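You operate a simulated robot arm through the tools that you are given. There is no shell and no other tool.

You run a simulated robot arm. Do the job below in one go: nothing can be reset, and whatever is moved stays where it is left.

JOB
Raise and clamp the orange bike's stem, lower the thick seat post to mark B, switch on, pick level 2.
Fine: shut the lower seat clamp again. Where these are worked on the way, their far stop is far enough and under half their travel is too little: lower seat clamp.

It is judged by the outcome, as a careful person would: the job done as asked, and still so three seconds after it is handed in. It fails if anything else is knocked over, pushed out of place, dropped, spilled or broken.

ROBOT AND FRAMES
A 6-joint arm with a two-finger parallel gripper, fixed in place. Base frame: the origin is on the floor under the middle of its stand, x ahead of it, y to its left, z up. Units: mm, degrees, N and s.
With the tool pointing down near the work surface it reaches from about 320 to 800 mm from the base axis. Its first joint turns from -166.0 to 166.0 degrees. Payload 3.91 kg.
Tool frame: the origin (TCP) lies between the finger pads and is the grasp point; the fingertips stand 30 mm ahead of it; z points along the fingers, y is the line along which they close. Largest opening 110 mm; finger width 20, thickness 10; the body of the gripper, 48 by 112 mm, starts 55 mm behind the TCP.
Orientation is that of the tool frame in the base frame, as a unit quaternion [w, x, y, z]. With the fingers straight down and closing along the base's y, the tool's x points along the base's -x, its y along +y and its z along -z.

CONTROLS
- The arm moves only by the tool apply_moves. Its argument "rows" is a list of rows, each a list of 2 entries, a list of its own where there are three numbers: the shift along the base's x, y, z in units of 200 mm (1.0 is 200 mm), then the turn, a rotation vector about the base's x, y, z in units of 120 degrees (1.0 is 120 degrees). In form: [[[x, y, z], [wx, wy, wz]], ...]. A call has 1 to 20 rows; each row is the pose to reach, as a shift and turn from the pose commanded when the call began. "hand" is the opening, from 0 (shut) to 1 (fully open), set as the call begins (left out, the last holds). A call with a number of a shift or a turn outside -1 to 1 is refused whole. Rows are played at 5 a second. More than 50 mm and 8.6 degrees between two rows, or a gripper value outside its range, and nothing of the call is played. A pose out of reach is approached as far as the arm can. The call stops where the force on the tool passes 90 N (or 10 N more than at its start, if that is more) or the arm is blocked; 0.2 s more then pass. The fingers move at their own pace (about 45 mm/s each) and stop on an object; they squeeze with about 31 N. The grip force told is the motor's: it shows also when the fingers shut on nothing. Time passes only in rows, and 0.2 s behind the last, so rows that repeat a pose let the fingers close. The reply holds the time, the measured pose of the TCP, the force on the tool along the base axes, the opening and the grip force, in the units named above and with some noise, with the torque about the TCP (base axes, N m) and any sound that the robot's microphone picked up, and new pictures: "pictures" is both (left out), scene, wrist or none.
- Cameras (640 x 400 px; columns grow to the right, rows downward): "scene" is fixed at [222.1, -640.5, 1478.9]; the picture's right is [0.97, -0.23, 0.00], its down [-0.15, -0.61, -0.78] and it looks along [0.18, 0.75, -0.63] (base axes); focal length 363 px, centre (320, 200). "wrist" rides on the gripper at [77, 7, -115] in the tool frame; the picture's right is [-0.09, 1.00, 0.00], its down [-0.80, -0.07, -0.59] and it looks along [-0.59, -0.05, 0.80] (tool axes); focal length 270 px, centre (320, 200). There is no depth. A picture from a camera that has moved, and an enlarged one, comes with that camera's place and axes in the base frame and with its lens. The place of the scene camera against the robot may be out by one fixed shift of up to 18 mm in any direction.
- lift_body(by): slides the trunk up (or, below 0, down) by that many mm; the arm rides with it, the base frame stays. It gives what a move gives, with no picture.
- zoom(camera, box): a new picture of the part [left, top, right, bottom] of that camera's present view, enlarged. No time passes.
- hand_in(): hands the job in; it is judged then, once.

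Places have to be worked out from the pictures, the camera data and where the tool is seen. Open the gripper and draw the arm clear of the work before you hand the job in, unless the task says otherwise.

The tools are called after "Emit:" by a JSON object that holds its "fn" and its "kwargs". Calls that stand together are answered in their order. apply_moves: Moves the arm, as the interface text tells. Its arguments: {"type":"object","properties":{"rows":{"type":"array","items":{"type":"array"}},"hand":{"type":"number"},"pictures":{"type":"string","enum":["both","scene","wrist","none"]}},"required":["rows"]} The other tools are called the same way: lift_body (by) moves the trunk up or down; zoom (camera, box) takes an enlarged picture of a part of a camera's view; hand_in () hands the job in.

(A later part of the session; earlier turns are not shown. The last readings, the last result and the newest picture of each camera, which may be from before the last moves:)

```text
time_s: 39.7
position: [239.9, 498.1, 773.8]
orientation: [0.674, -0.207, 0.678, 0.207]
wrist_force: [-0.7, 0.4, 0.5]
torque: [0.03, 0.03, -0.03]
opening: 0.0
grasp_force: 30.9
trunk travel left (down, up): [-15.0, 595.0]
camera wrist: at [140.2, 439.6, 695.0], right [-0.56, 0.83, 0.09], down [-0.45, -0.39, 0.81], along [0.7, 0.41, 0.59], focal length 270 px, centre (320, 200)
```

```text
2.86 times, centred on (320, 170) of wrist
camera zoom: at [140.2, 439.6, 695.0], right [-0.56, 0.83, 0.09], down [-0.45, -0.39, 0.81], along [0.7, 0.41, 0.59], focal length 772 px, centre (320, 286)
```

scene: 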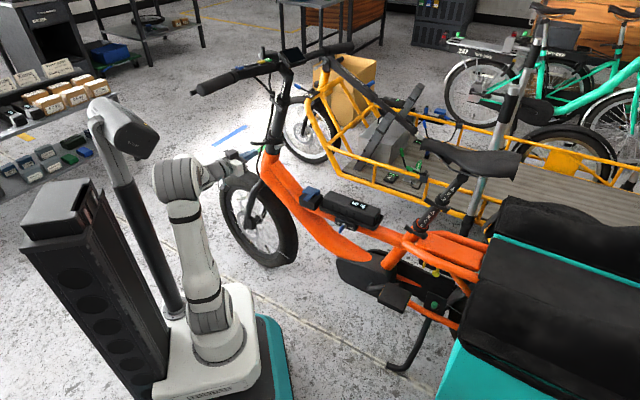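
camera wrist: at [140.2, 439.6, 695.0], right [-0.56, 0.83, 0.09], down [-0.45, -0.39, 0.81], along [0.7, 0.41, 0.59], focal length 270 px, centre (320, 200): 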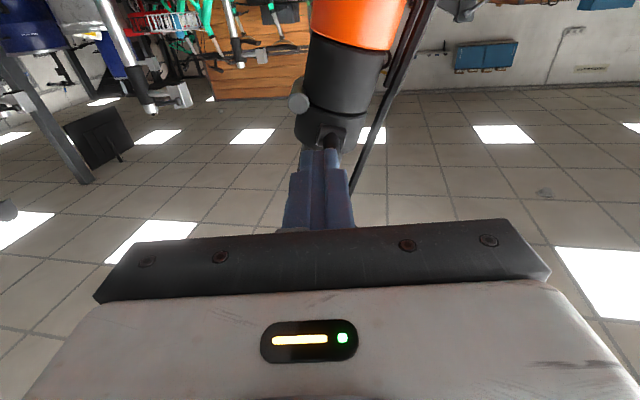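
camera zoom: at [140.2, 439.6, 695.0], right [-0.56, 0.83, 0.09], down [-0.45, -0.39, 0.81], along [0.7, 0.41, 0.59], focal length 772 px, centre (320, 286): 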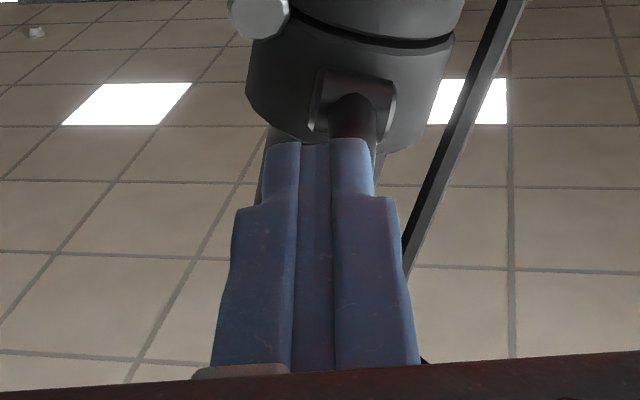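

The pivot block and lever line up with the fingers now. I lift in small steps within the lever's own plane.

Emit:
{"fn": "apply_moves", "kwargs": {"rows": [[[0, 0, 0.033], [0, 0, 0]], [[0, 0, 0.065], [0, 0, 0]], [[0.018, 0.003, 0.098], [0, 0, 0]], [[0.036, 0.006, 0.13], [0, 0, 0]]], "pictures": "both"}}

Emit:
{"fn": "zoom", "kwargs": {"camera": "scene", "box": [230, 120, 290, 165]}}

```text
time_s: 40.7
position: [246.7, 499.2, 799.1]
orientation: [0.674, -0.207, 0.678, 0.207]
wrist_force: [-0.9, -1.0, -0.1]
torque: [-0.02, 0.01, 0.05]
opening: 0.0
grasp_force: 30.7
trunk travel left (down, up): [-15.0, 595.0]
camera wrist: at [147.5, 440.4, 720.6], right [-0.56, 0.82, 0.09], down [-0.45, -0.39, 0.81], along [0.7, 0.41, 0.59], focal length 270 px, centre (320, 200)
```

scene: 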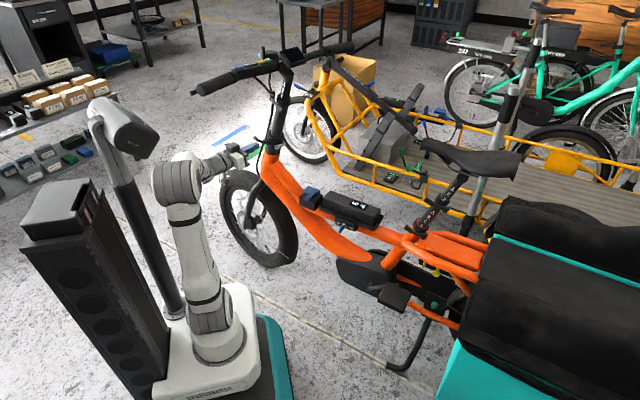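
wrist: 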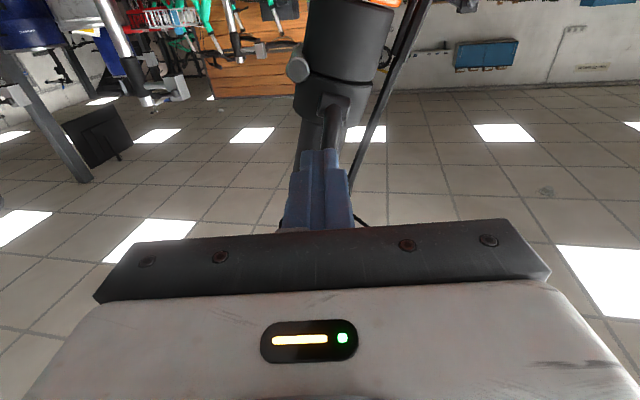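

```text
8.89 times, centred on (260, 142) of scene
camera zoom: at [222.1, -640.5, 1478.9], right [0.97, -0.23, 0.0], down [-0.15, -0.61, -0.78], along [0.18, 0.75, -0.63], focal length 3229 px, centre (853, 711)
```

zoom: 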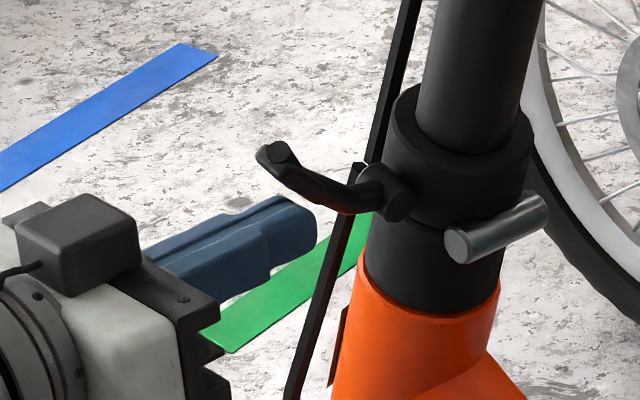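

The lever swung up further with almost no force and the stem didn't move. I continue along the arc.

Emit:
{"fn": "apply_moves", "kwargs": {"rows": [[[0.026, 0.006, 0.029], [0, 0, 0]], [[0.0525, 0.0125, 0.0585], [0, 0, 0]], [[0.084, 0.024, 0.08], [0, 0, 0]], [[0.1155, 0.0355, 0.1], [0, 0, 0]]], "pictures": "both"}}

Emit:
{"fn": "zoom", "kwargs": {"camera": "scene", "box": [230, 110, 290, 155]}}

```text
time_s: 41.7
position: [270.6, 506.9, 819.2]
orientation: [0.673, -0.208, 0.679, 0.207]
wrist_force: [-0.3, 1.1, -1.1]
torque: [-0.01, -0.02, -0.01]
opening: 0.0
grasp_force: 30.7
trunk travel left (down, up): [-15.0, 595.0]
camera wrist: at [170.7, 447.4, 741.2], right [-0.56, 0.83, 0.09], down [-0.45, -0.39, 0.81], along [0.7, 0.41, 0.59], focal length 270 px, centre (320, 200)
```

scene: 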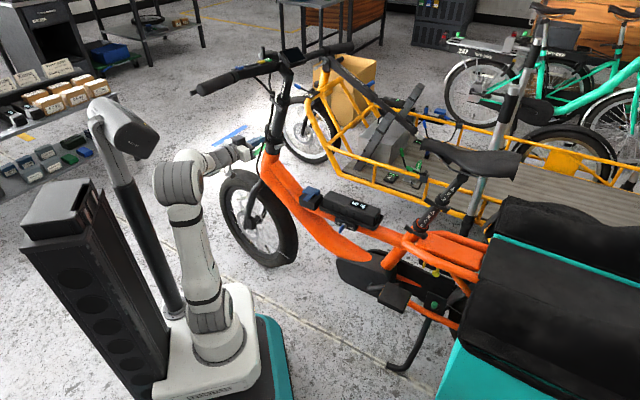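
wrist: 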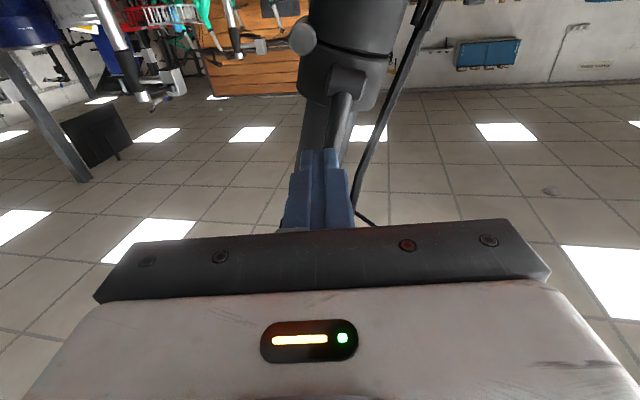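

```text
8.89 times, centred on (260, 132) of scene
camera zoom: at [222.1, -640.5, 1478.9], right [0.97, -0.23, 0.0], down [-0.15, -0.61, -0.78], along [0.18, 0.75, -0.63], focal length 3229 px, centre (853, 800)
```

zoom: 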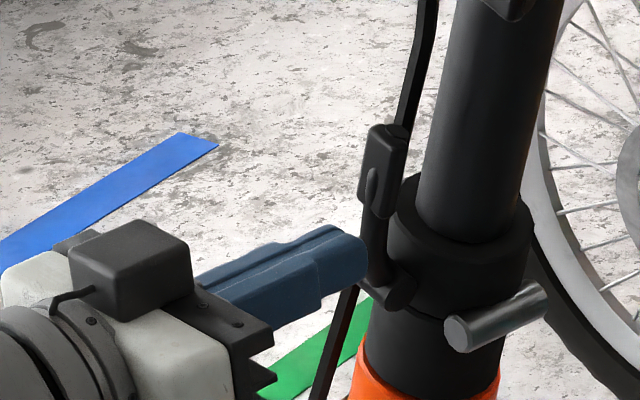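

The lever is now upright beside the stem. I push it further towards the stem until it meets its stop.

Emit:
{"fn": "apply_moves", "kwargs": {"rows": [[[0.022, 0.011, 0.009], [0, 0, 0]], [[0.0445, 0.0215, 0.0185], [0, 0, 0]], [[0.066, 0.035, 0.024], [0, 0, 0]], [[0.088, 0.049, 0.03], [0, 0, 0]]], "pictures": "both"}}

Emit:
{"fn": "zoom", "kwargs": {"camera": "scene", "box": [230, 110, 290, 155]}}

```text
time_s: 42.9
position: [282.7, 512.4, 823.6]
orientation: [0.672, -0.209, 0.679, 0.207]
wrist_force: [-42.6, -43.0, -3.2]
torque: [0.15, -0.13, -0.13]
opening: 0.2
grasp_force: 31.2
trunk travel left (down, up): [-15.0, 595.0]
stopped in row 4: the force on the tool passed its limit at 92 N (the readings are from after the stop); the commanded pose is now the measured one
camera wrist: at [182.2, 453.2, 745.7], right [-0.56, 0.82, 0.09], down [-0.44, -0.39, 0.81], along [0.7, 0.41, 0.58], focal length 270 px, centre (320, 200)
```

scene: 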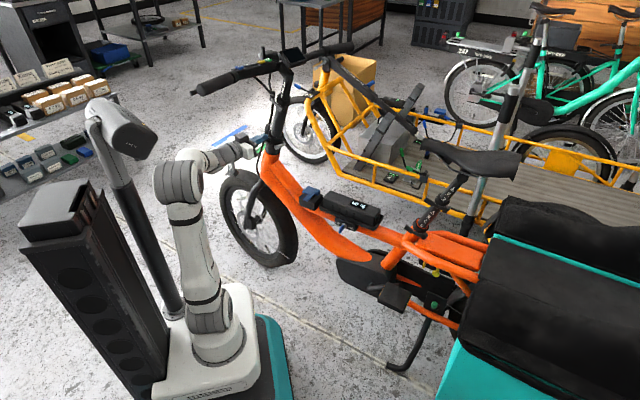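
wrist: 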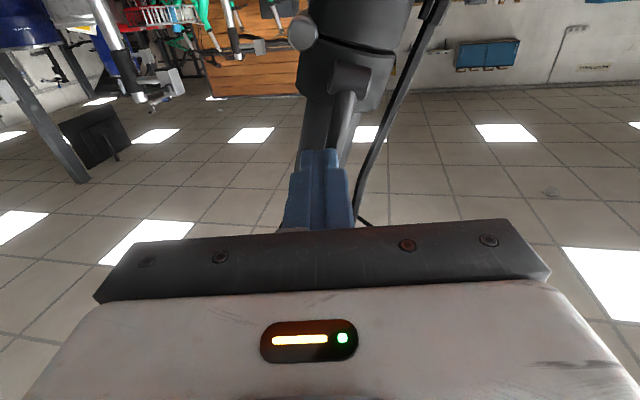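

```text
8.89 times, centred on (260, 132) of scene
camera zoom: at [222.1, -640.5, 1478.9], right [0.97, -0.23, 0.0], down [-0.15, -0.61, -0.78], along [0.18, 0.75, -0.63], focal length 3229 px, centre (853, 800)
```

zoom: 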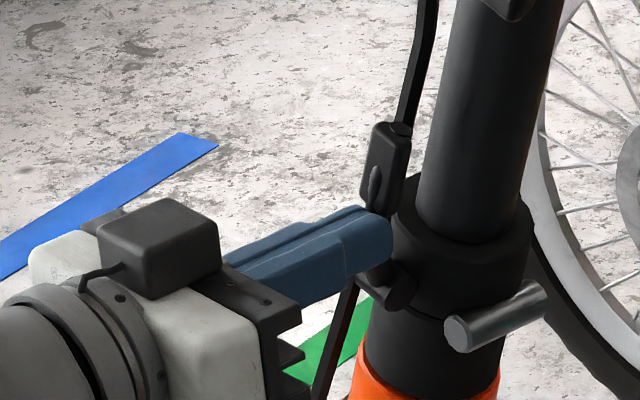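

The lever is against its stop (92 N) beside the stem. I withdraw left and check that lever and stem stay put.

Emit:
{"fn": "apply_moves", "kwargs": {"rows": [[[-0.04, -0.028, 0], [0, 0, 0]], [[-0.12, -0.084, 0], [0, 0, 0]], [[-0.24, -0.168, 0], [0, 0, 0]], [[-0.36, -0.252, 0], [0, 0, 0]], [[-0.48, -0.336, 0], [0, 0, 0]]], "pictures": "both"}}

Emit:
{"fn": "zoom", "kwargs": {"camera": "scene", "box": [230, 110, 310, 165]}}

Emit:
{"fn": "zoom", "kwargs": {"camera": "wrist", "box": [200, 0, 440, 150]}}

```text
time_s: 44.0
position: [189.8, 447.8, 821.4]
orientation: [0.672, -0.208, 0.68, 0.205]
wrist_force: [0.2, -0.5, 0.6]
torque: [-0.02, 0.01, 0.01]
opening: 0.0
grasp_force: 30.8
trunk travel left (down, up): [-15.0, 595.0]
camera wrist: at [90.2, 388.1, 744.1], right [-0.56, 0.83, 0.09], down [-0.44, -0.39, 0.81], along [0.7, 0.41, 0.58], focal length 270 px, centre (320, 200)
```

scene: 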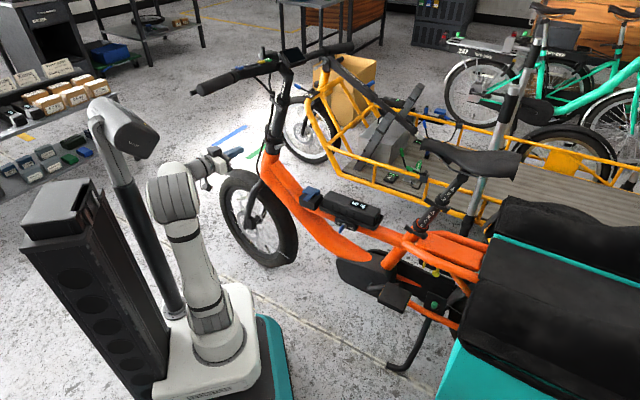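
wrist: 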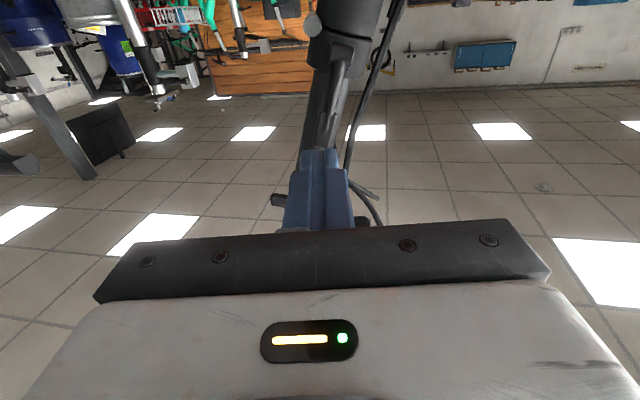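

```text
7.27 times, centred on (270, 138) of scene
camera zoom: at [222.1, -640.5, 1478.9], right [0.97, -0.23, 0.0], down [-0.15, -0.61, -0.78], along [0.18, 0.75, -0.63], focal length 2642 px, centre (684, 654)
```

zoom: 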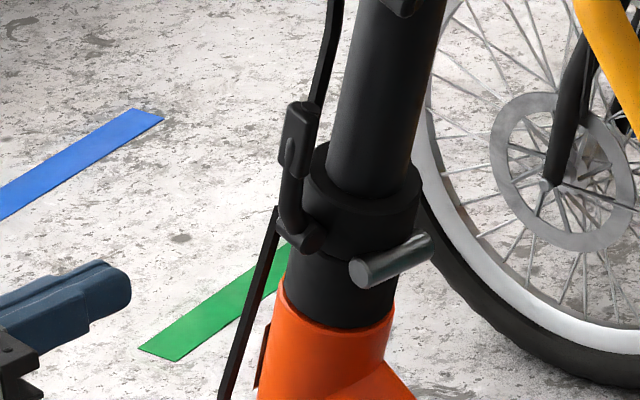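

```text
2.67 times, centred on (320, 75) of wrist
camera zoom: at [90.2, 388.1, 744.1], right [-0.56, 0.83, 0.09], down [-0.44, -0.39, 0.81], along [0.7, 0.41, 0.58], focal length 721 px, centre (320, 533)
```

zoom: 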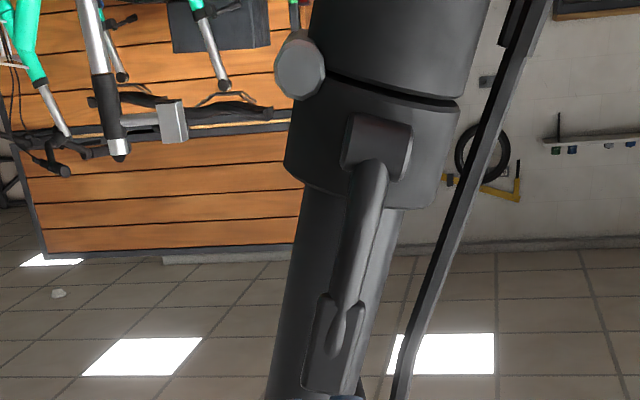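

Lever is closed flat along the stem. Next are the buttons, so I look at the control pad and display.

Emit:
{"fn": "zoom", "kwargs": {"camera": "scene", "box": [225, 35, 325, 105]}}

Emit:
{"fn": "zoom", "kwargs": {"camera": "scene", "box": [180, 35, 380, 160]}}

```text
5.71 times, centred on (275, 70) of scene
camera zoom: at [222.1, -640.5, 1478.9], right [0.97, -0.23, 0.0], down [-0.15, -0.61, -0.78], along [0.18, 0.75, -0.63], focal length 2076 px, centre (577, 943)
```

zoom: 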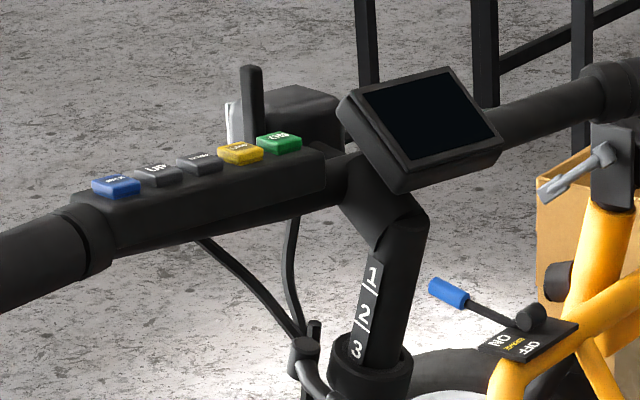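

```text
3.20 times, centred on (280, 98) of scene
camera zoom: at [222.1, -640.5, 1478.9], right [0.97, -0.23, 0.0], down [-0.15, -0.61, -0.78], along [0.18, 0.75, -0.63], focal length 1162 px, centre (448, 528)
```

zoom: 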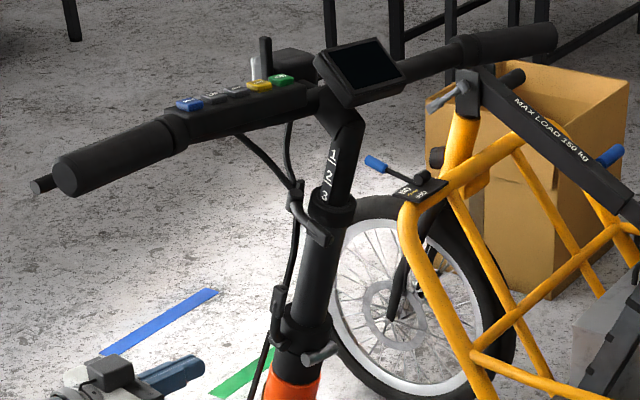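

The pad's buttons face up on top of the handlebar, so I'll press them from above with the tool pointing down. I move rearward, out from beside the handlebar, then pitch the tool down.

Emit:
{"fn": "apply_moves", "kwargs": {"rows": [[[0.128, -0.152, 0.0], [0, 0, 0]], [[0.255, -0.305, 0.0], [0, 0, 0]], [[0.383, -0.457, 0.0], [0, 0, 0]], [[0.51, -0.61, 0.0], [0, 0, 0]], [[0.638, -0.762, 0.0], [0, 0, 0]], [[0.638, -0.762, 0.0], [-0.039, 0.056, 0]], [[0.638, -0.762, 0.0], [-0.078, 0.112, 0]], [[0.638, -0.762, 0.0], [-0.117, 0.167, 0]], [[0.638, -0.762, 0.0], [-0.157, 0.223, 0]], [[0.638, -0.762, 0.0], [-0.196, 0.279, 0]], [[0.638, -0.762, 0.0], [-0.235, 0.335, 0]], [[0.638, -0.762, 0.0], [-0.274, 0.391, 0]], [[0.638, -0.762, 0.0], [-0.313, 0.447, 0]], [[0.638, -0.762, 0.0], [-0.352, 0.502, 0]], [[0.638, -0.762, 0.0], [-0.391, 0.558, 0]], [[0.638, -0.762, 0.0], [-0.4305, 0.614, 0]]], "pictures": "both"}}

```text
time_s: 47.5
position: [317.8, 296.2, 819.8]
orientation: [-0.005, -0.302, 0.953, -0.01]
wrist_force: [-0.3, -0.1, -0.3]
torque: [0.05, -0.03, 0.04]
opening: 0.0
grasp_force: 30.6
trunk travel left (down, up): [-15.0, 595.0]
camera wrist: at [250.6, 259.3, 934.6], right [-0.5, 0.87, -0.02], down [0.7, 0.42, 0.58], along [0.51, 0.28, -0.81], focal length 270 px, centre (320, 200)
```

scene: 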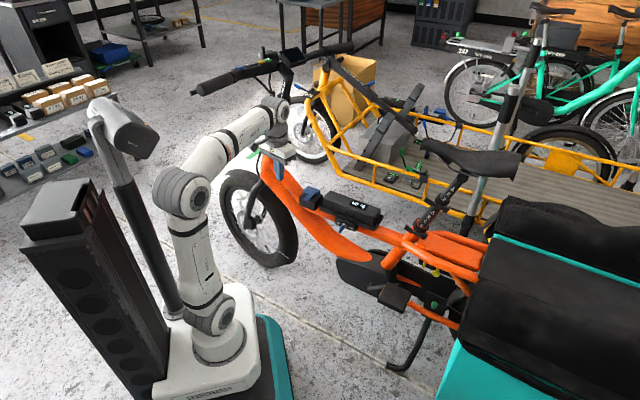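
wrist: 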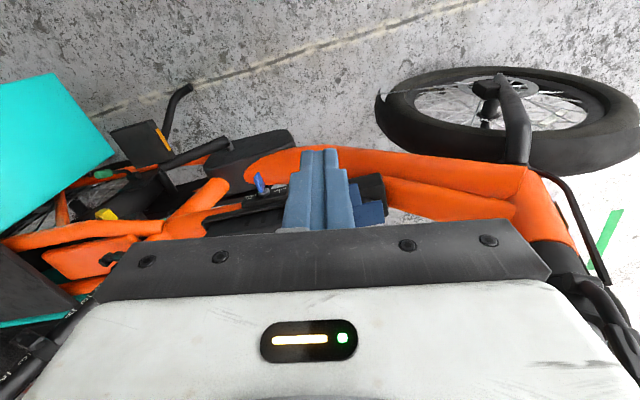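

The tool points down again, rearward of the handlebar. I raise the trunk 410 mm so the gripper comes above the handlebar.

Emit:
{"fn": "lift_body", "kwargs": {"by": 410}}

Emit:
{"fn": "zoom", "kwargs": {"camera": "scene", "box": [80, 0, 400, 200]}}

Emit:
{"fn": "zoom", "kwargs": {"camera": "wrist", "box": [0, 0, 640, 400]}}

```text
refused: 410 is not a number from -400 to 400
```

```text
2.00 times, centred on (240, 100) of scene
camera zoom: at [222.1, -640.5, 1478.9], right [0.97, -0.23, 0.0], down [-0.15, -0.61, -0.78], along [0.18, 0.75, -0.63], focal length 726 px, centre (480, 400)
```

zoom: 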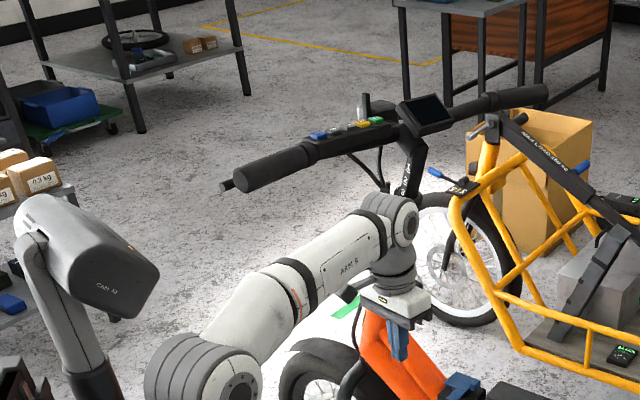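

```text
1.00 times, centred on (320, 200) of wrist (not enlarged: the box is as wide or as high as the picture)
camera zoom: at [250.6, 259.3, 934.6], right [-0.5, 0.87, -0.02], down [0.7, 0.42, 0.58], along [0.51, 0.28, -0.81], focal length 270 px, centre (320, 200)
```

zoom: 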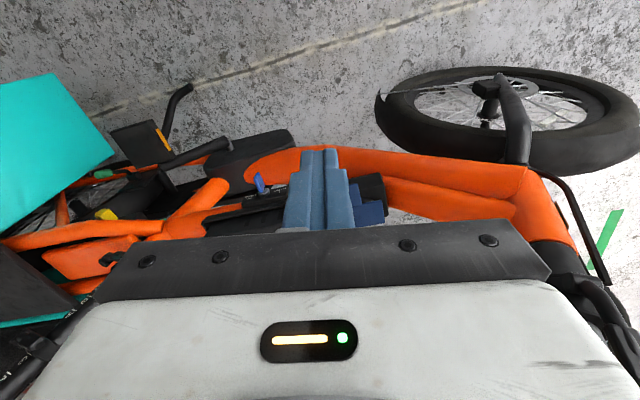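

The limit is 400 mm per call; plan-view clearance to the grip is about 100 mm. I raise 400.

Emit:
{"fn": "lift_body", "kwargs": {"by": 400}}

Emit:
{"fn": "zoom", "kwargs": {"camera": "scene", "box": [80, 0, 400, 200]}}

Emit:
{"fn": "zoom", "kwargs": {"camera": "wrist", "box": [0, 0, 640, 400]}}

```text
time_s: 51.3
position: [317.6, 298.1, 1221.1]
orientation: [-0.005, -0.3, 0.954, -0.009]
wrist_force: [-0.1, 0.5, 0.1]
torque: [-0.02, 0.02, 0.03]
opening: 0.0
grasp_force: 30.7
trunk travel left (down, up): [-415.0, 195.0]
```

```text
2.00 times, centred on (240, 100) of scene
camera zoom: at [222.1, -640.5, 1478.9], right [0.97, -0.23, 0.0], down [-0.15, -0.61, -0.78], along [0.18, 0.75, -0.63], focal length 726 px, centre (480, 400)
```

zoom: 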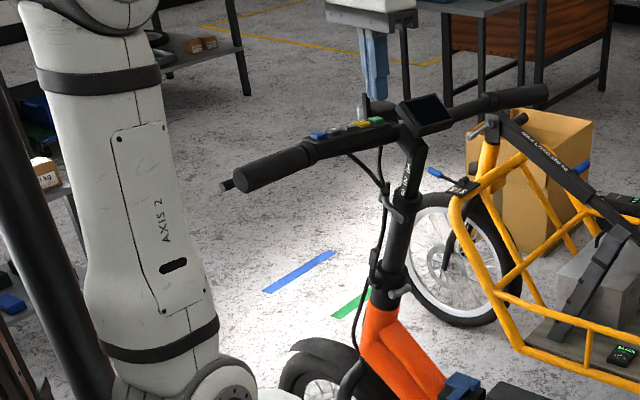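

```text
1.00 times, centred on (320, 200) of wrist (not enlarged: the box is as wide or as high as the picture)
camera zoom: at [250.7, 259.4, 1334.1], right [-0.5, 0.87, -0.02], down [0.7, 0.41, 0.58], along [0.51, 0.28, -0.81], focal length 270 px, centre (320, 200)
```

zoom: 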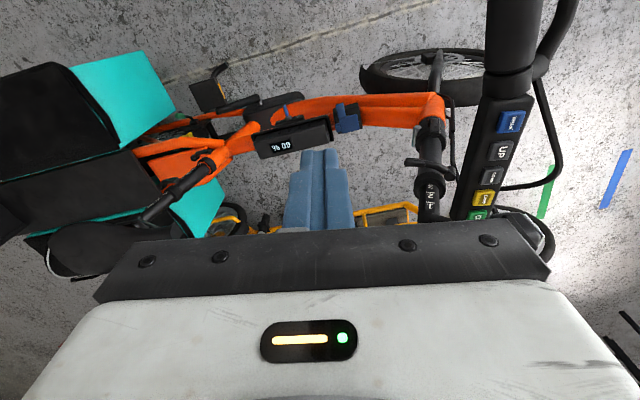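

The wrist camera sees all five buttons. Triangulating: ON ≈ (331, 503, 1097), UP ≈ (264, 458, 1100), with 27 mm pitch. I zoom for detail.

Emit:
{"fn": "zoom", "kwargs": {"camera": "wrist", "box": [420, 80, 580, 240]}}

Emit:
{"fn": "zoom", "kwargs": {"camera": "scene", "box": [230, 45, 290, 85]}}

```text
2.50 times, centred on (500, 160) of wrist
camera zoom: at [250.7, 259.4, 1334.1], right [-0.5, 0.87, -0.02], down [0.7, 0.41, 0.58], along [0.51, 0.28, -0.81], focal length 676 px, centre (-130, 300)
```

zoom: 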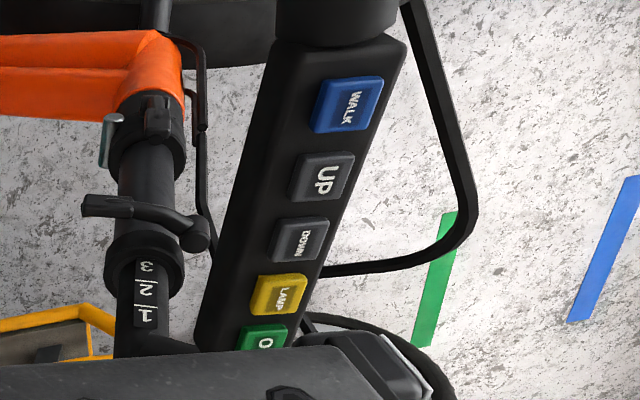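

```text
10.00 times, centred on (260, 65) of scene
camera zoom: at [222.1, -640.5, 1478.9], right [0.97, -0.23, 0.0], down [-0.15, -0.61, -0.78], along [0.18, 0.75, -0.63], focal length 3632 px, centre (920, 1550)
```

zoom: 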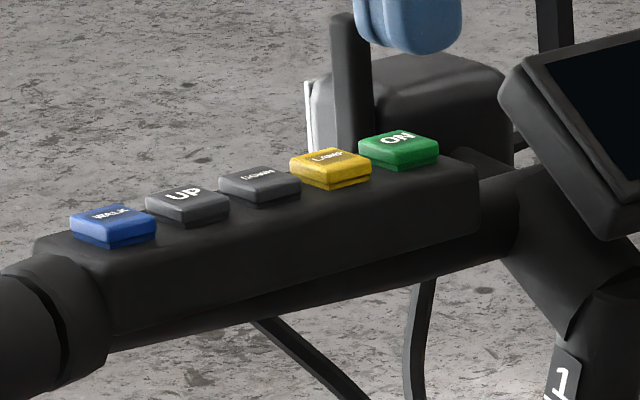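

I move above the ON button, staying high first.

Emit:
{"fn": "apply_moves", "kwargs": {"rows": [[[0.013, 0.2, 0.0], [0, 0, 0]], [[0.026, 0.4, 0.0], [0, 0, 0]], [[0.038, 0.6, 0.0], [0, 0, 0]], [[0.05, 0.8, -0.05], [0, 0, 0]], [[0.064, 0.98, -0.15], [0, 0, 0]]], "pictures": "both"}}

Emit:
{"fn": "zoom", "kwargs": {"camera": "scene", "box": [230, 30, 310, 90]}}

Emit:
{"fn": "zoom", "kwargs": {"camera": "wrist", "box": [220, 50, 420, 240]}}

```text
time_s: 52.5
position: [330.2, 492.9, 1190.5]
orientation: [-0.004, -0.302, 0.953, -0.01]
wrist_force: [-0.7, 0.0, 0.5]
torque: [0.01, 0.02, 0.04]
opening: 0.1
grasp_force: 30.3
trunk travel left (down, up): [-415.0, 195.0]
camera wrist: at [263.6, 455.1, 1303.5], right [-0.5, 0.87, -0.02], down [0.7, 0.41, 0.58], along [0.51, 0.28, -0.81], focal length 270 px, centre (320, 200)
```

scene: 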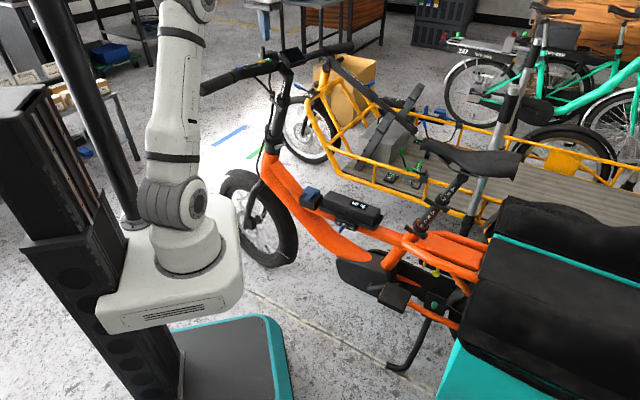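
wrist: 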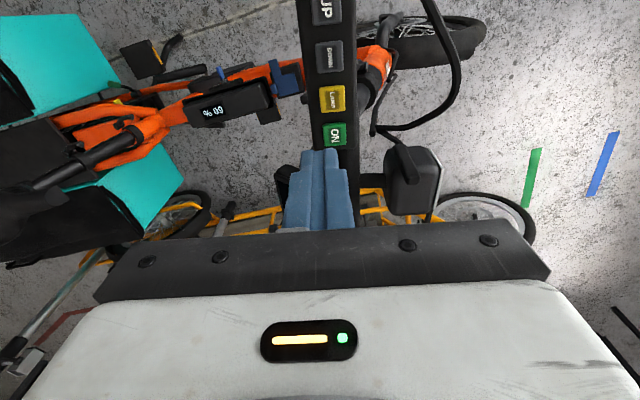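

```text
6.67 times, centred on (270, 60) of scene
camera zoom: at [222.1, -640.5, 1478.9], right [0.97, -0.23, 0.0], down [-0.15, -0.61, -0.78], along [0.18, 0.75, -0.63], focal length 2422 px, centre (653, 1133)
```

zoom: 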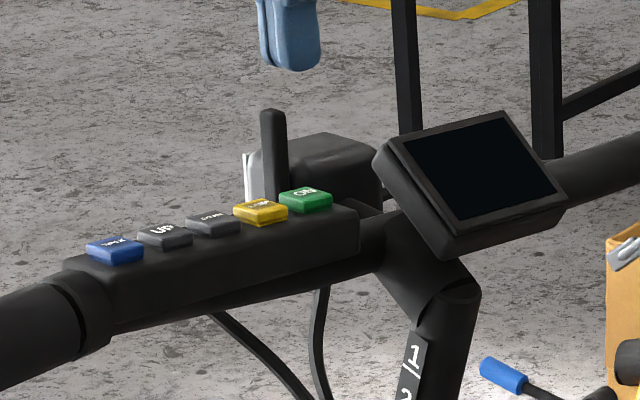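

```text
2.11 times, centred on (320, 145) of wrist
camera zoom: at [263.6, 455.1, 1303.5], right [-0.5, 0.87, -0.02], down [0.7, 0.41, 0.58], along [0.51, 0.28, -0.81], focal length 569 px, centre (320, 316)
```

zoom: 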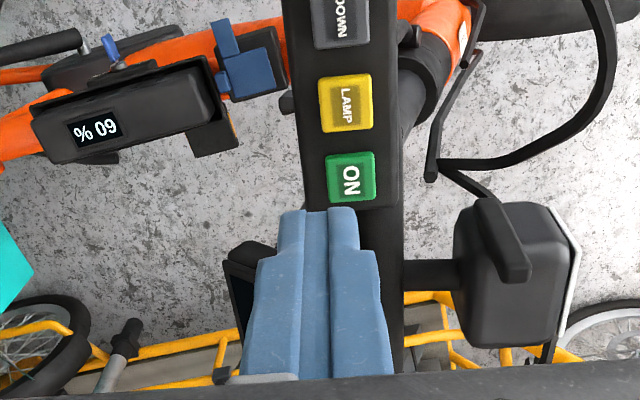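

ON is at (331.5, 504.5, ~1098), straight below and 12 mm ahead of the fingertip. I move over it and come down close.

Emit:
{"fn": "apply_moves", "kwargs": {"rows": [[[0.006, 0.06, -0.05], [0, 0, 0]], [[0.006, 0.06, -0.15], [0, 0, 0]], [[0.006, 0.06, -0.25], [0, 0, 0]]], "pictures": "both"}}

Emit:
{"fn": "zoom", "kwargs": {"camera": "scene", "box": [230, 30, 310, 90]}}

Emit:
{"fn": "zoom", "kwargs": {"camera": "wrist", "box": [220, 50, 420, 240]}}

```text
time_s: 53.3
position: [330.9, 504.0, 1140.0]
orientation: [-0.004, -0.301, 0.954, -0.009]
wrist_force: [-0.3, -0.8, 0.4]
torque: [-0.01, -0.02, 0.01]
opening: 0.0
grasp_force: 30.7
trunk travel left (down, up): [-415.0, 195.0]
camera wrist: at [264.8, 466.4, 1253.8], right [-0.5, 0.87, -0.02], down [0.7, 0.41, 0.58], along [0.51, 0.28, -0.81], focal length 270 px, centre (320, 200)
```

scene: 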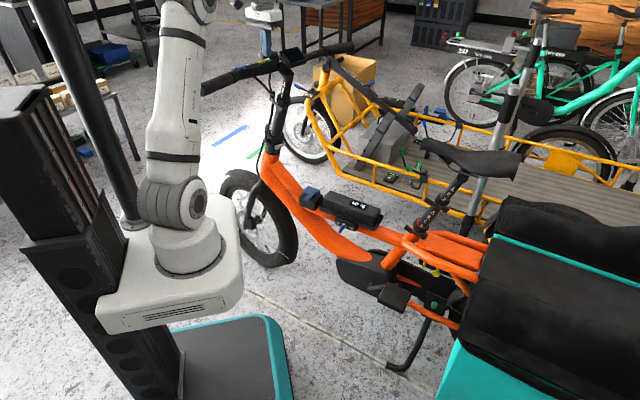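
wrist: 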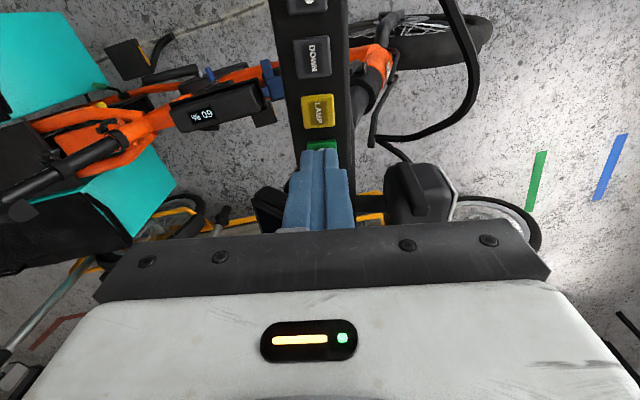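

```text
6.67 times, centred on (270, 60) of scene
camera zoom: at [222.1, -640.5, 1478.9], right [0.97, -0.23, 0.0], down [-0.15, -0.61, -0.78], along [0.18, 0.75, -0.63], focal length 2422 px, centre (653, 1133)
```

zoom: 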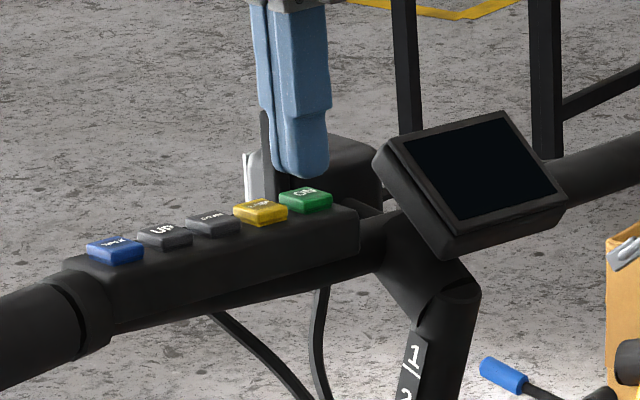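

```text
2.11 times, centred on (320, 145) of wrist
camera zoom: at [264.8, 466.4, 1253.8], right [-0.5, 0.87, -0.02], down [0.7, 0.41, 0.58], along [0.51, 0.28, -0.81], focal length 569 px, centre (320, 316)
```

zoom: 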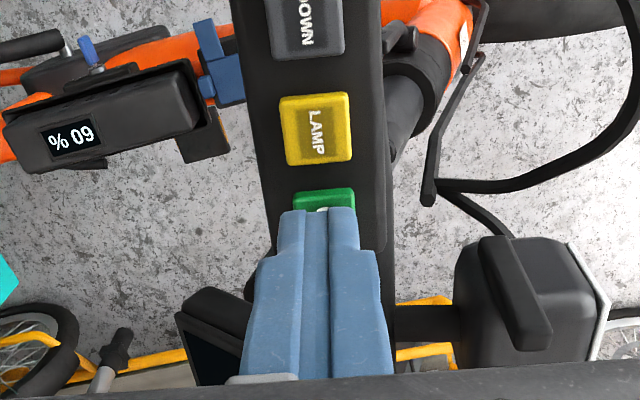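

The fingertip covers ON squarely. I press down in small steps.

Emit:
{"fn": "apply_moves", "kwargs": {"rows": [[[0, 0, -0.015], [0, 0, 0]], [[0, 0, -0.03], [0, 0, 0]], [[0, 0, -0.045], [0, 0, 0]], [[0, 0, -0.06], [0, 0, 0]]], "pictures": "scene"}}

Emit:
{"fn": "zoom", "kwargs": {"camera": "scene", "box": [230, 30, 310, 90]}}

```text
time_s: 54.3
position: [331.4, 503.4, 1128.3]
orientation: [-0.005, -0.302, 0.953, -0.009]
wrist_force: [-0.2, -0.8, 3.0]
torque: [-0.03, 0.01, 0.01]
opening: 0.1
grasp_force: 30.8
trunk travel left (down, up): [-415.0, 195.0]
heard: click
```

scene: 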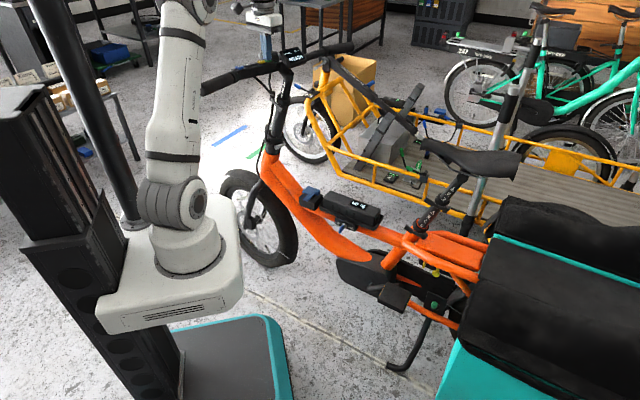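

```text
6.67 times, centred on (270, 60) of scene
camera zoom: at [222.1, -640.5, 1478.9], right [0.97, -0.23, 0.0], down [-0.15, -0.61, -0.78], along [0.18, 0.75, -0.63], focal length 2422 px, centre (653, 1133)
```

zoom: 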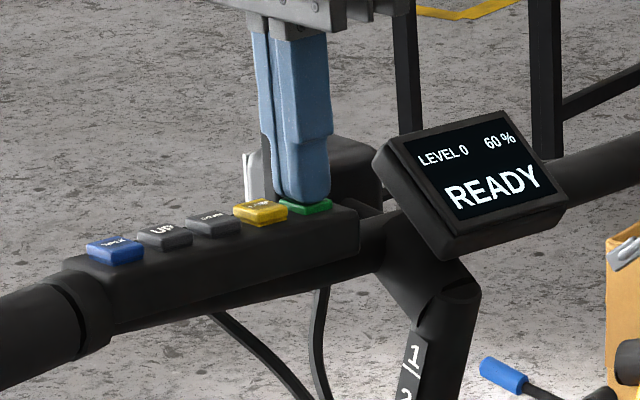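

Click heard and the display shows "READY, LEVEL 0". I lift off and move over the UP button.

Emit:
{"fn": "apply_moves", "kwargs": {"rows": [[[0, 0, 0.1], [0, 0, 0]], [[-0.112, -0.0755, 0.16], [0, 0, 0]], [[-0.224, -0.151, 0.16], [0, 0, 0]], [[-0.336, -0.2265, 0.16], [0, 0, 0]], [[-0.336, -0.2265, 0.075], [0, 0, 0]]], "pictures": "both"}}

Emit:
{"fn": "zoom", "kwargs": {"camera": "scene", "box": [230, 30, 310, 90]}}

Emit:
{"fn": "zoom", "kwargs": {"camera": "wrist", "box": [220, 50, 420, 240]}}

```text
time_s: 55.5
position: [263.2, 458.3, 1141.8]
orientation: [-0.004, -0.301, 0.953, -0.009]
wrist_force: [-0.5, 0.4, -0.4]
torque: [-0.01, 0.0, -0.01]
opening: 0.0
grasp_force: 31.6
trunk travel left (down, up): [-415.0, 195.0]
camera wrist: at [197.3, 421.9, 1256.9], right [-0.5, 0.87, -0.02], down [0.7, 0.41, 0.58], along [0.51, 0.28, -0.81], focal length 270 px, centre (320, 200)
```

scene: 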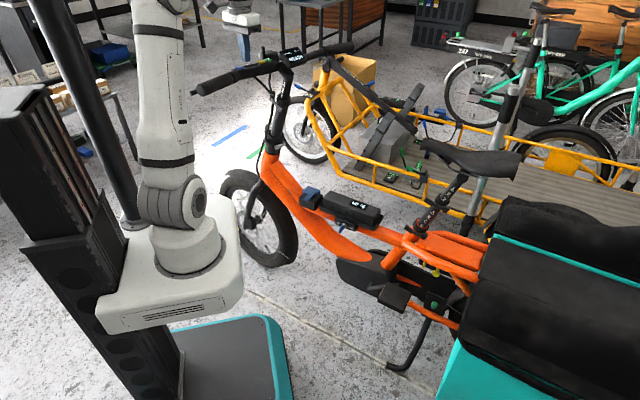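
wrist: 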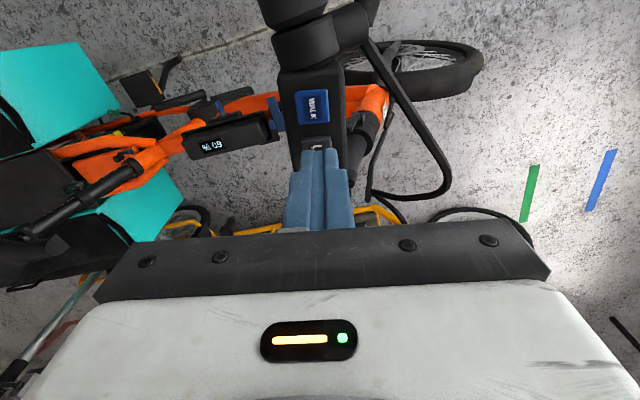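

```text
6.67 times, centred on (270, 60) of scene
camera zoom: at [222.1, -640.5, 1478.9], right [0.97, -0.23, 0.0], down [-0.15, -0.61, -0.78], along [0.18, 0.75, -0.63], focal length 2422 px, centre (653, 1133)
```

zoom: 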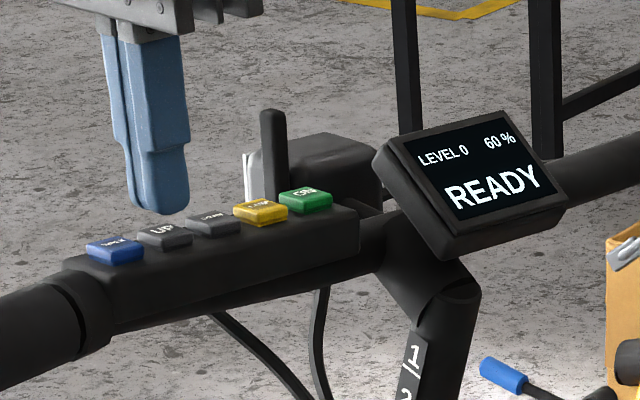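

```text
2.11 times, centred on (320, 145) of wrist
camera zoom: at [197.3, 421.9, 1256.9], right [-0.5, 0.87, -0.02], down [0.7, 0.41, 0.58], along [0.51, 0.28, -0.81], focal length 569 px, centre (320, 316)
```

zoom: 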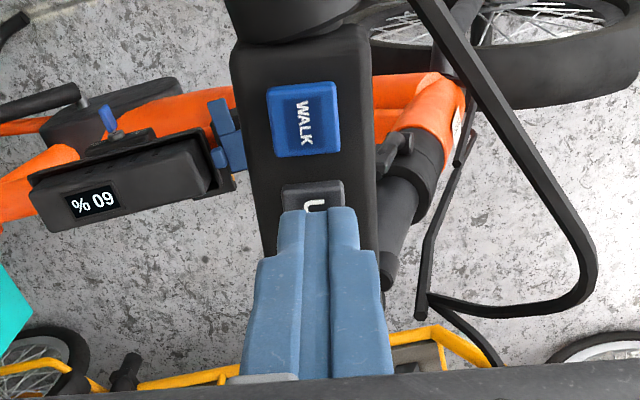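

Fingertip is over UP. I press once and release, then read the display.

Emit:
{"fn": "apply_moves", "kwargs": {"rows": [[[0, 0, -0.025], [0, 0, 0]], [[0, 0, -0.045], [0, 0, 0]], [[0, 0, -0.06], [0, 0, 0]], [[0, 0, -0.07], [0, 0, 0]], [[0, 0, -0.02], [0, 0, 0]], [[0, 0, 0], [0, 0, 0]]], "pictures": "scene"}}

Emit:
{"fn": "zoom", "kwargs": {"camera": "scene", "box": [230, 30, 310, 90]}}

```text
time_s: 56.9
position: [264.7, 458.5, 1143.5]
orientation: [-0.004, -0.301, 0.954, -0.009]
wrist_force: [-0.4, 0.6, 0.6]
torque: [-0.01, 0.0, -0.01]
opening: 0.0
grasp_force: 31.7
trunk travel left (down, up): [-415.0, 195.0]
heard: click
```

scene: 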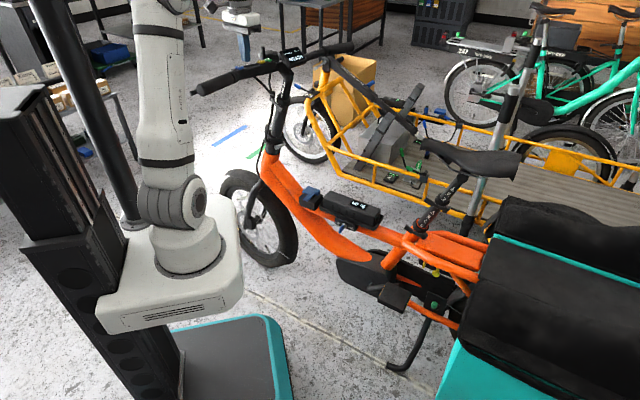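

```text
6.67 times, centred on (270, 60) of scene
camera zoom: at [222.1, -640.5, 1478.9], right [0.97, -0.23, 0.0], down [-0.15, -0.61, -0.78], along [0.18, 0.75, -0.63], focal length 2422 px, centre (653, 1133)
```

zoom: 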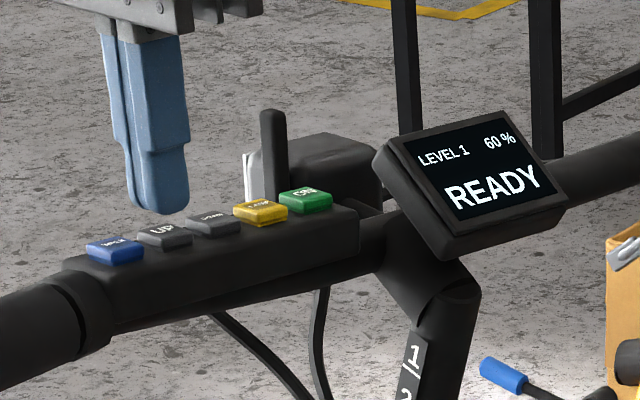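

Display shows LEVEL 1. One more identical press.

Emit:
{"fn": "apply_moves", "kwargs": {"rows": [[[0, 0, -0.025], [0, 0, 0]], [[0, 0, -0.045], [0, 0, 0]], [[0, 0, -0.06], [0, 0, 0]], [[0, 0, -0.07], [0, 0, 0]], [[0, 0, -0.02], [0, 0, 0]], [[0, 0, 0], [0, 0, 0]]], "pictures": "scene"}}

Emit:
{"fn": "zoom", "kwargs": {"camera": "scene", "box": [230, 30, 310, 90]}}

```text
time_s: 58.3
position: [266.5, 458.1, 1141.8]
orientation: [-0.005, -0.301, 0.954, -0.009]
wrist_force: [0.1, 0.6, 0.1]
torque: [-0.01, -0.03, -0.02]
opening: 0.0
grasp_force: 30.9
trunk travel left (down, up): [-415.0, 195.0]
heard: click
```

scene: 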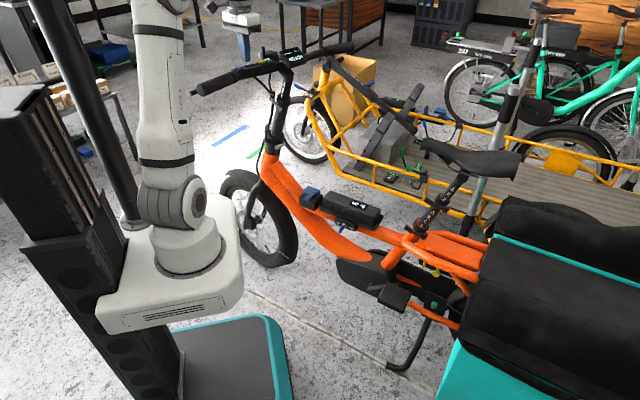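

```text
6.67 times, centred on (270, 60) of scene
camera zoom: at [222.1, -640.5, 1478.9], right [0.97, -0.23, 0.0], down [-0.15, -0.61, -0.78], along [0.18, 0.75, -0.63], focal length 2422 px, centre (653, 1133)
```

zoom: 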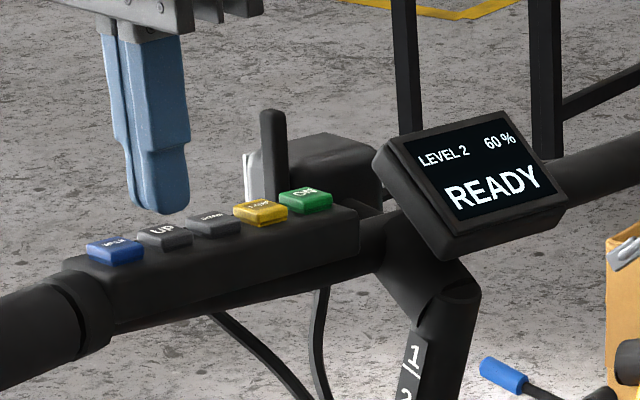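

LEVEL 2, READY. Now the seat. I lift clear and move back to the left of the bike, level with the seat tube.

Emit:
{"fn": "apply_moves", "kwargs": {"rows": [[[0, 0, 0.2], [0, 0, 0]], [[0, 0, 0.4], [0, 0, 0]], [[0.06, -0.2, 0.48], [0, 0, 0]], [[0.12, -0.4, 0.48], [0, 0, 0]], [[0.18, -0.6, 0.48], [0, 0, 0]], [[0.25, -0.8, 0.48], [0, 0, 0]], [[0.33, -1.0, 0.48], [0, 0, 0]]], "pictures": "none"}}

Emit:
{"fn": "apply_moves", "kwargs": {"rows": [[[0.1, -0.2, 0], [0, 0, 0]], [[0.2, -0.4, 0], [0, 0, 0]], [[0.3, -0.6, 0], [0, 0, 0]], [[0.4, -0.8, 0], [0, 0, 0]], [[0.5, -0.95, 0], [0, 0, 0]]], "pictures": "both"}}

```text
time_s: 59.9
position: [330.6, 257.8, 1238.7]
orientation: [-0.004, -0.301, 0.953, -0.009]
wrist_force: [0.1, -0.3, 0.1]
torque: [0.02, -0.02, -0.03]
opening: 0.2
grasp_force: 30.6
trunk travel left (down, up): [-415.0, 195.0]
```

```text
time_s: 61.1
position: [429.4, 68.9, 1239.0]
orientation: [-0.004, -0.301, 0.953, -0.01]
wrist_force: [0.2, 0.3, 0.0]
torque: [0.03, -0.01, 0.02]
opening: 0.0
grasp_force: 30.9
trunk travel left (down, up): [-415.0, 195.0]
camera wrist: at [364.1, 31.9, 1352.9], right [-0.5, 0.87, -0.02], down [0.7, 0.41, 0.58], along [0.51, 0.28, -0.81], focal length 270 px, centre (320, 200)
```

scene: 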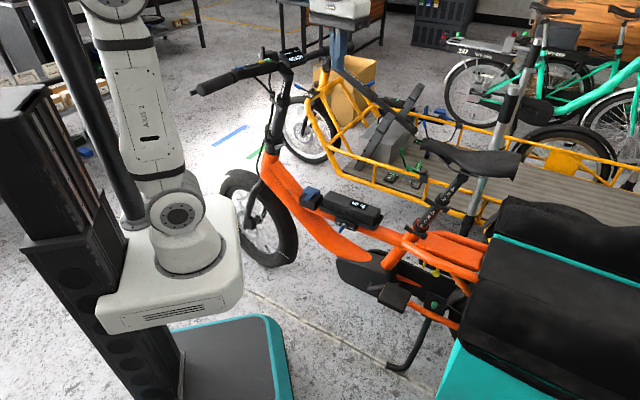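
wrist: 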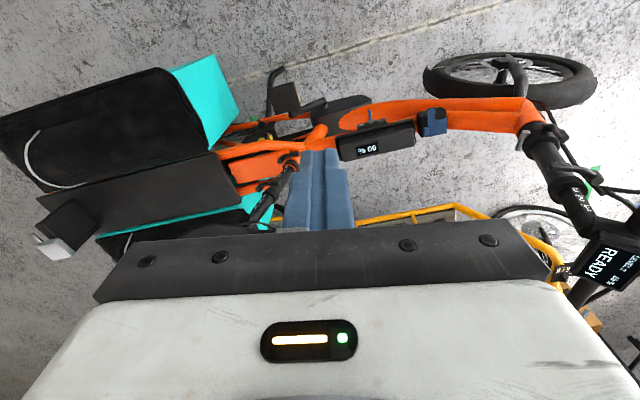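

Good overview of the frame; I zoom on the seat tube area.

Emit:
{"fn": "zoom", "kwargs": {"camera": "wrist", "box": [210, 110, 350, 235]}}

Emit:
{"fn": "zoom", "kwargs": {"camera": "scene", "box": [390, 130, 530, 250]}}

```text
3.20 times, centred on (280, 172) of wrist
camera zoom: at [364.1, 31.9, 1352.9], right [-0.5, 0.87, -0.02], down [0.7, 0.41, 0.58], along [0.51, 0.28, -0.81], focal length 865 px, centre (448, 288)
```

zoom: 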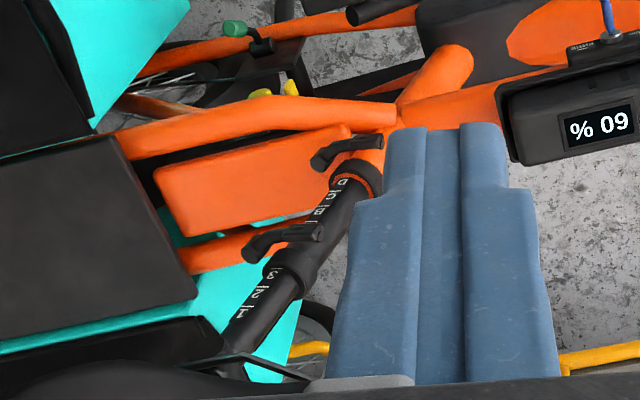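

```text
3.33 times, centred on (460, 190) of scene
camera zoom: at [222.1, -640.5, 1478.9], right [0.97, -0.23, 0.0], down [-0.15, -0.61, -0.78], along [0.18, 0.75, -0.63], focal length 1211 px, centre (-147, 233)
```

zoom: 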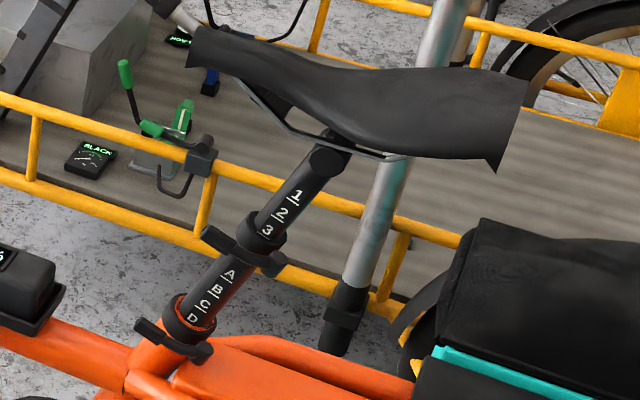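

The frame turns out to be at a slightly different heading from the handlebar (about 9°). The lower seat collar is at about (759, 143, 625), its lever pivot near (761, 108, 611), handle end near (706, 146, 632). I lower the trunk and pitch the tool level to approach from the left.

Emit:
{"fn": "lift_body", "kwargs": {"by": -330}}

Emit:
{"fn": "apply_moves", "kwargs": {"rows": [[[0, 0, 0], [0.0391, -0.0558, 0]], [[0, 0, 0], [0.0783, -0.1116, 0]], [[0, 0, 0], [0.1174, -0.1675, 0]], [[0, 0, 0], [0.1565, -0.2233, 0]], [[0, 0, 0], [0.1957, -0.2791, 0]], [[0, 0, 0], [0.2348, -0.3349, 0]], [[0, 0, 0], [0.274, -0.3907, 0]], [[0, 0, 0], [0.3131, -0.4465, 0]], [[0, 0, 0], [0.3522, -0.5024, 0]], [[0, 0, 0], [0.3914, -0.5582, 0]], [[0, 0, 0], [0.4305, -0.614, 0]]], "pictures": "both"}}

```text
time_s: 64.3
position: [429.3, 69.5, 909.6]
orientation: [-0.004, -0.301, 0.954, -0.01]
wrist_force: [-0.1, 0.6, 0.8]
torque: [0.0, -0.04, -0.02]
opening: 0.0
grasp_force: 30.7
trunk travel left (down, up): [-85.0, 525.0]
```

```text
time_s: 66.5
position: [459.6, 66.6, 862.1]
orientation: [0.541, -0.215, 0.786, 0.207]
wrist_force: [0.5, -0.3, 1.1]
torque: [-0.02, 0.0, -0.01]
opening: 0.3
grasp_force: 31.0
trunk travel left (down, up): [-85.0, 525.0]
stopped in row 10: the arm was blocked; the commanded pose is now the measured one
camera wrist: at [343.5, -1.4, 826.1], right [-0.53, 0.83, 0.18], down [-0.15, -0.3, 0.94], along [0.83, 0.47, 0.29], focal length 270 px, centre (320, 200)
```

scene: 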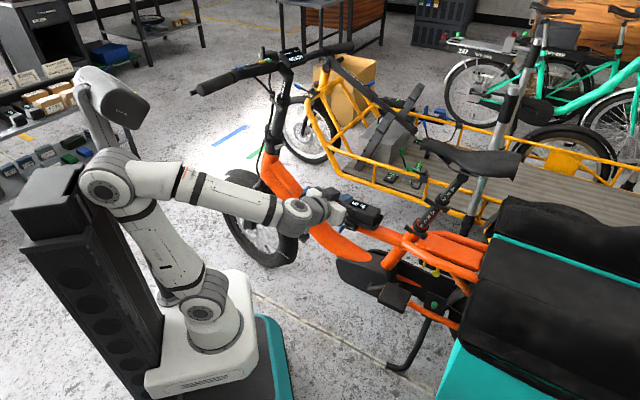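
wrist: 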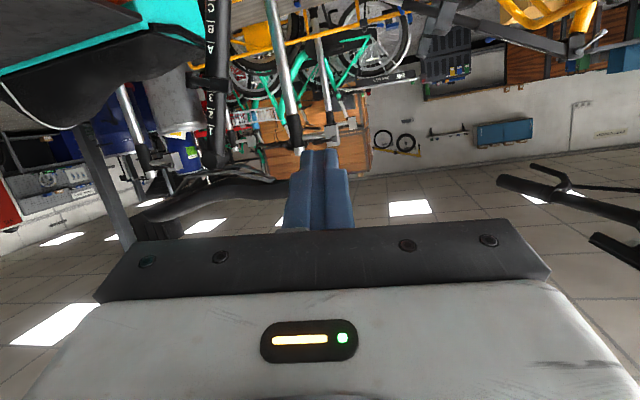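

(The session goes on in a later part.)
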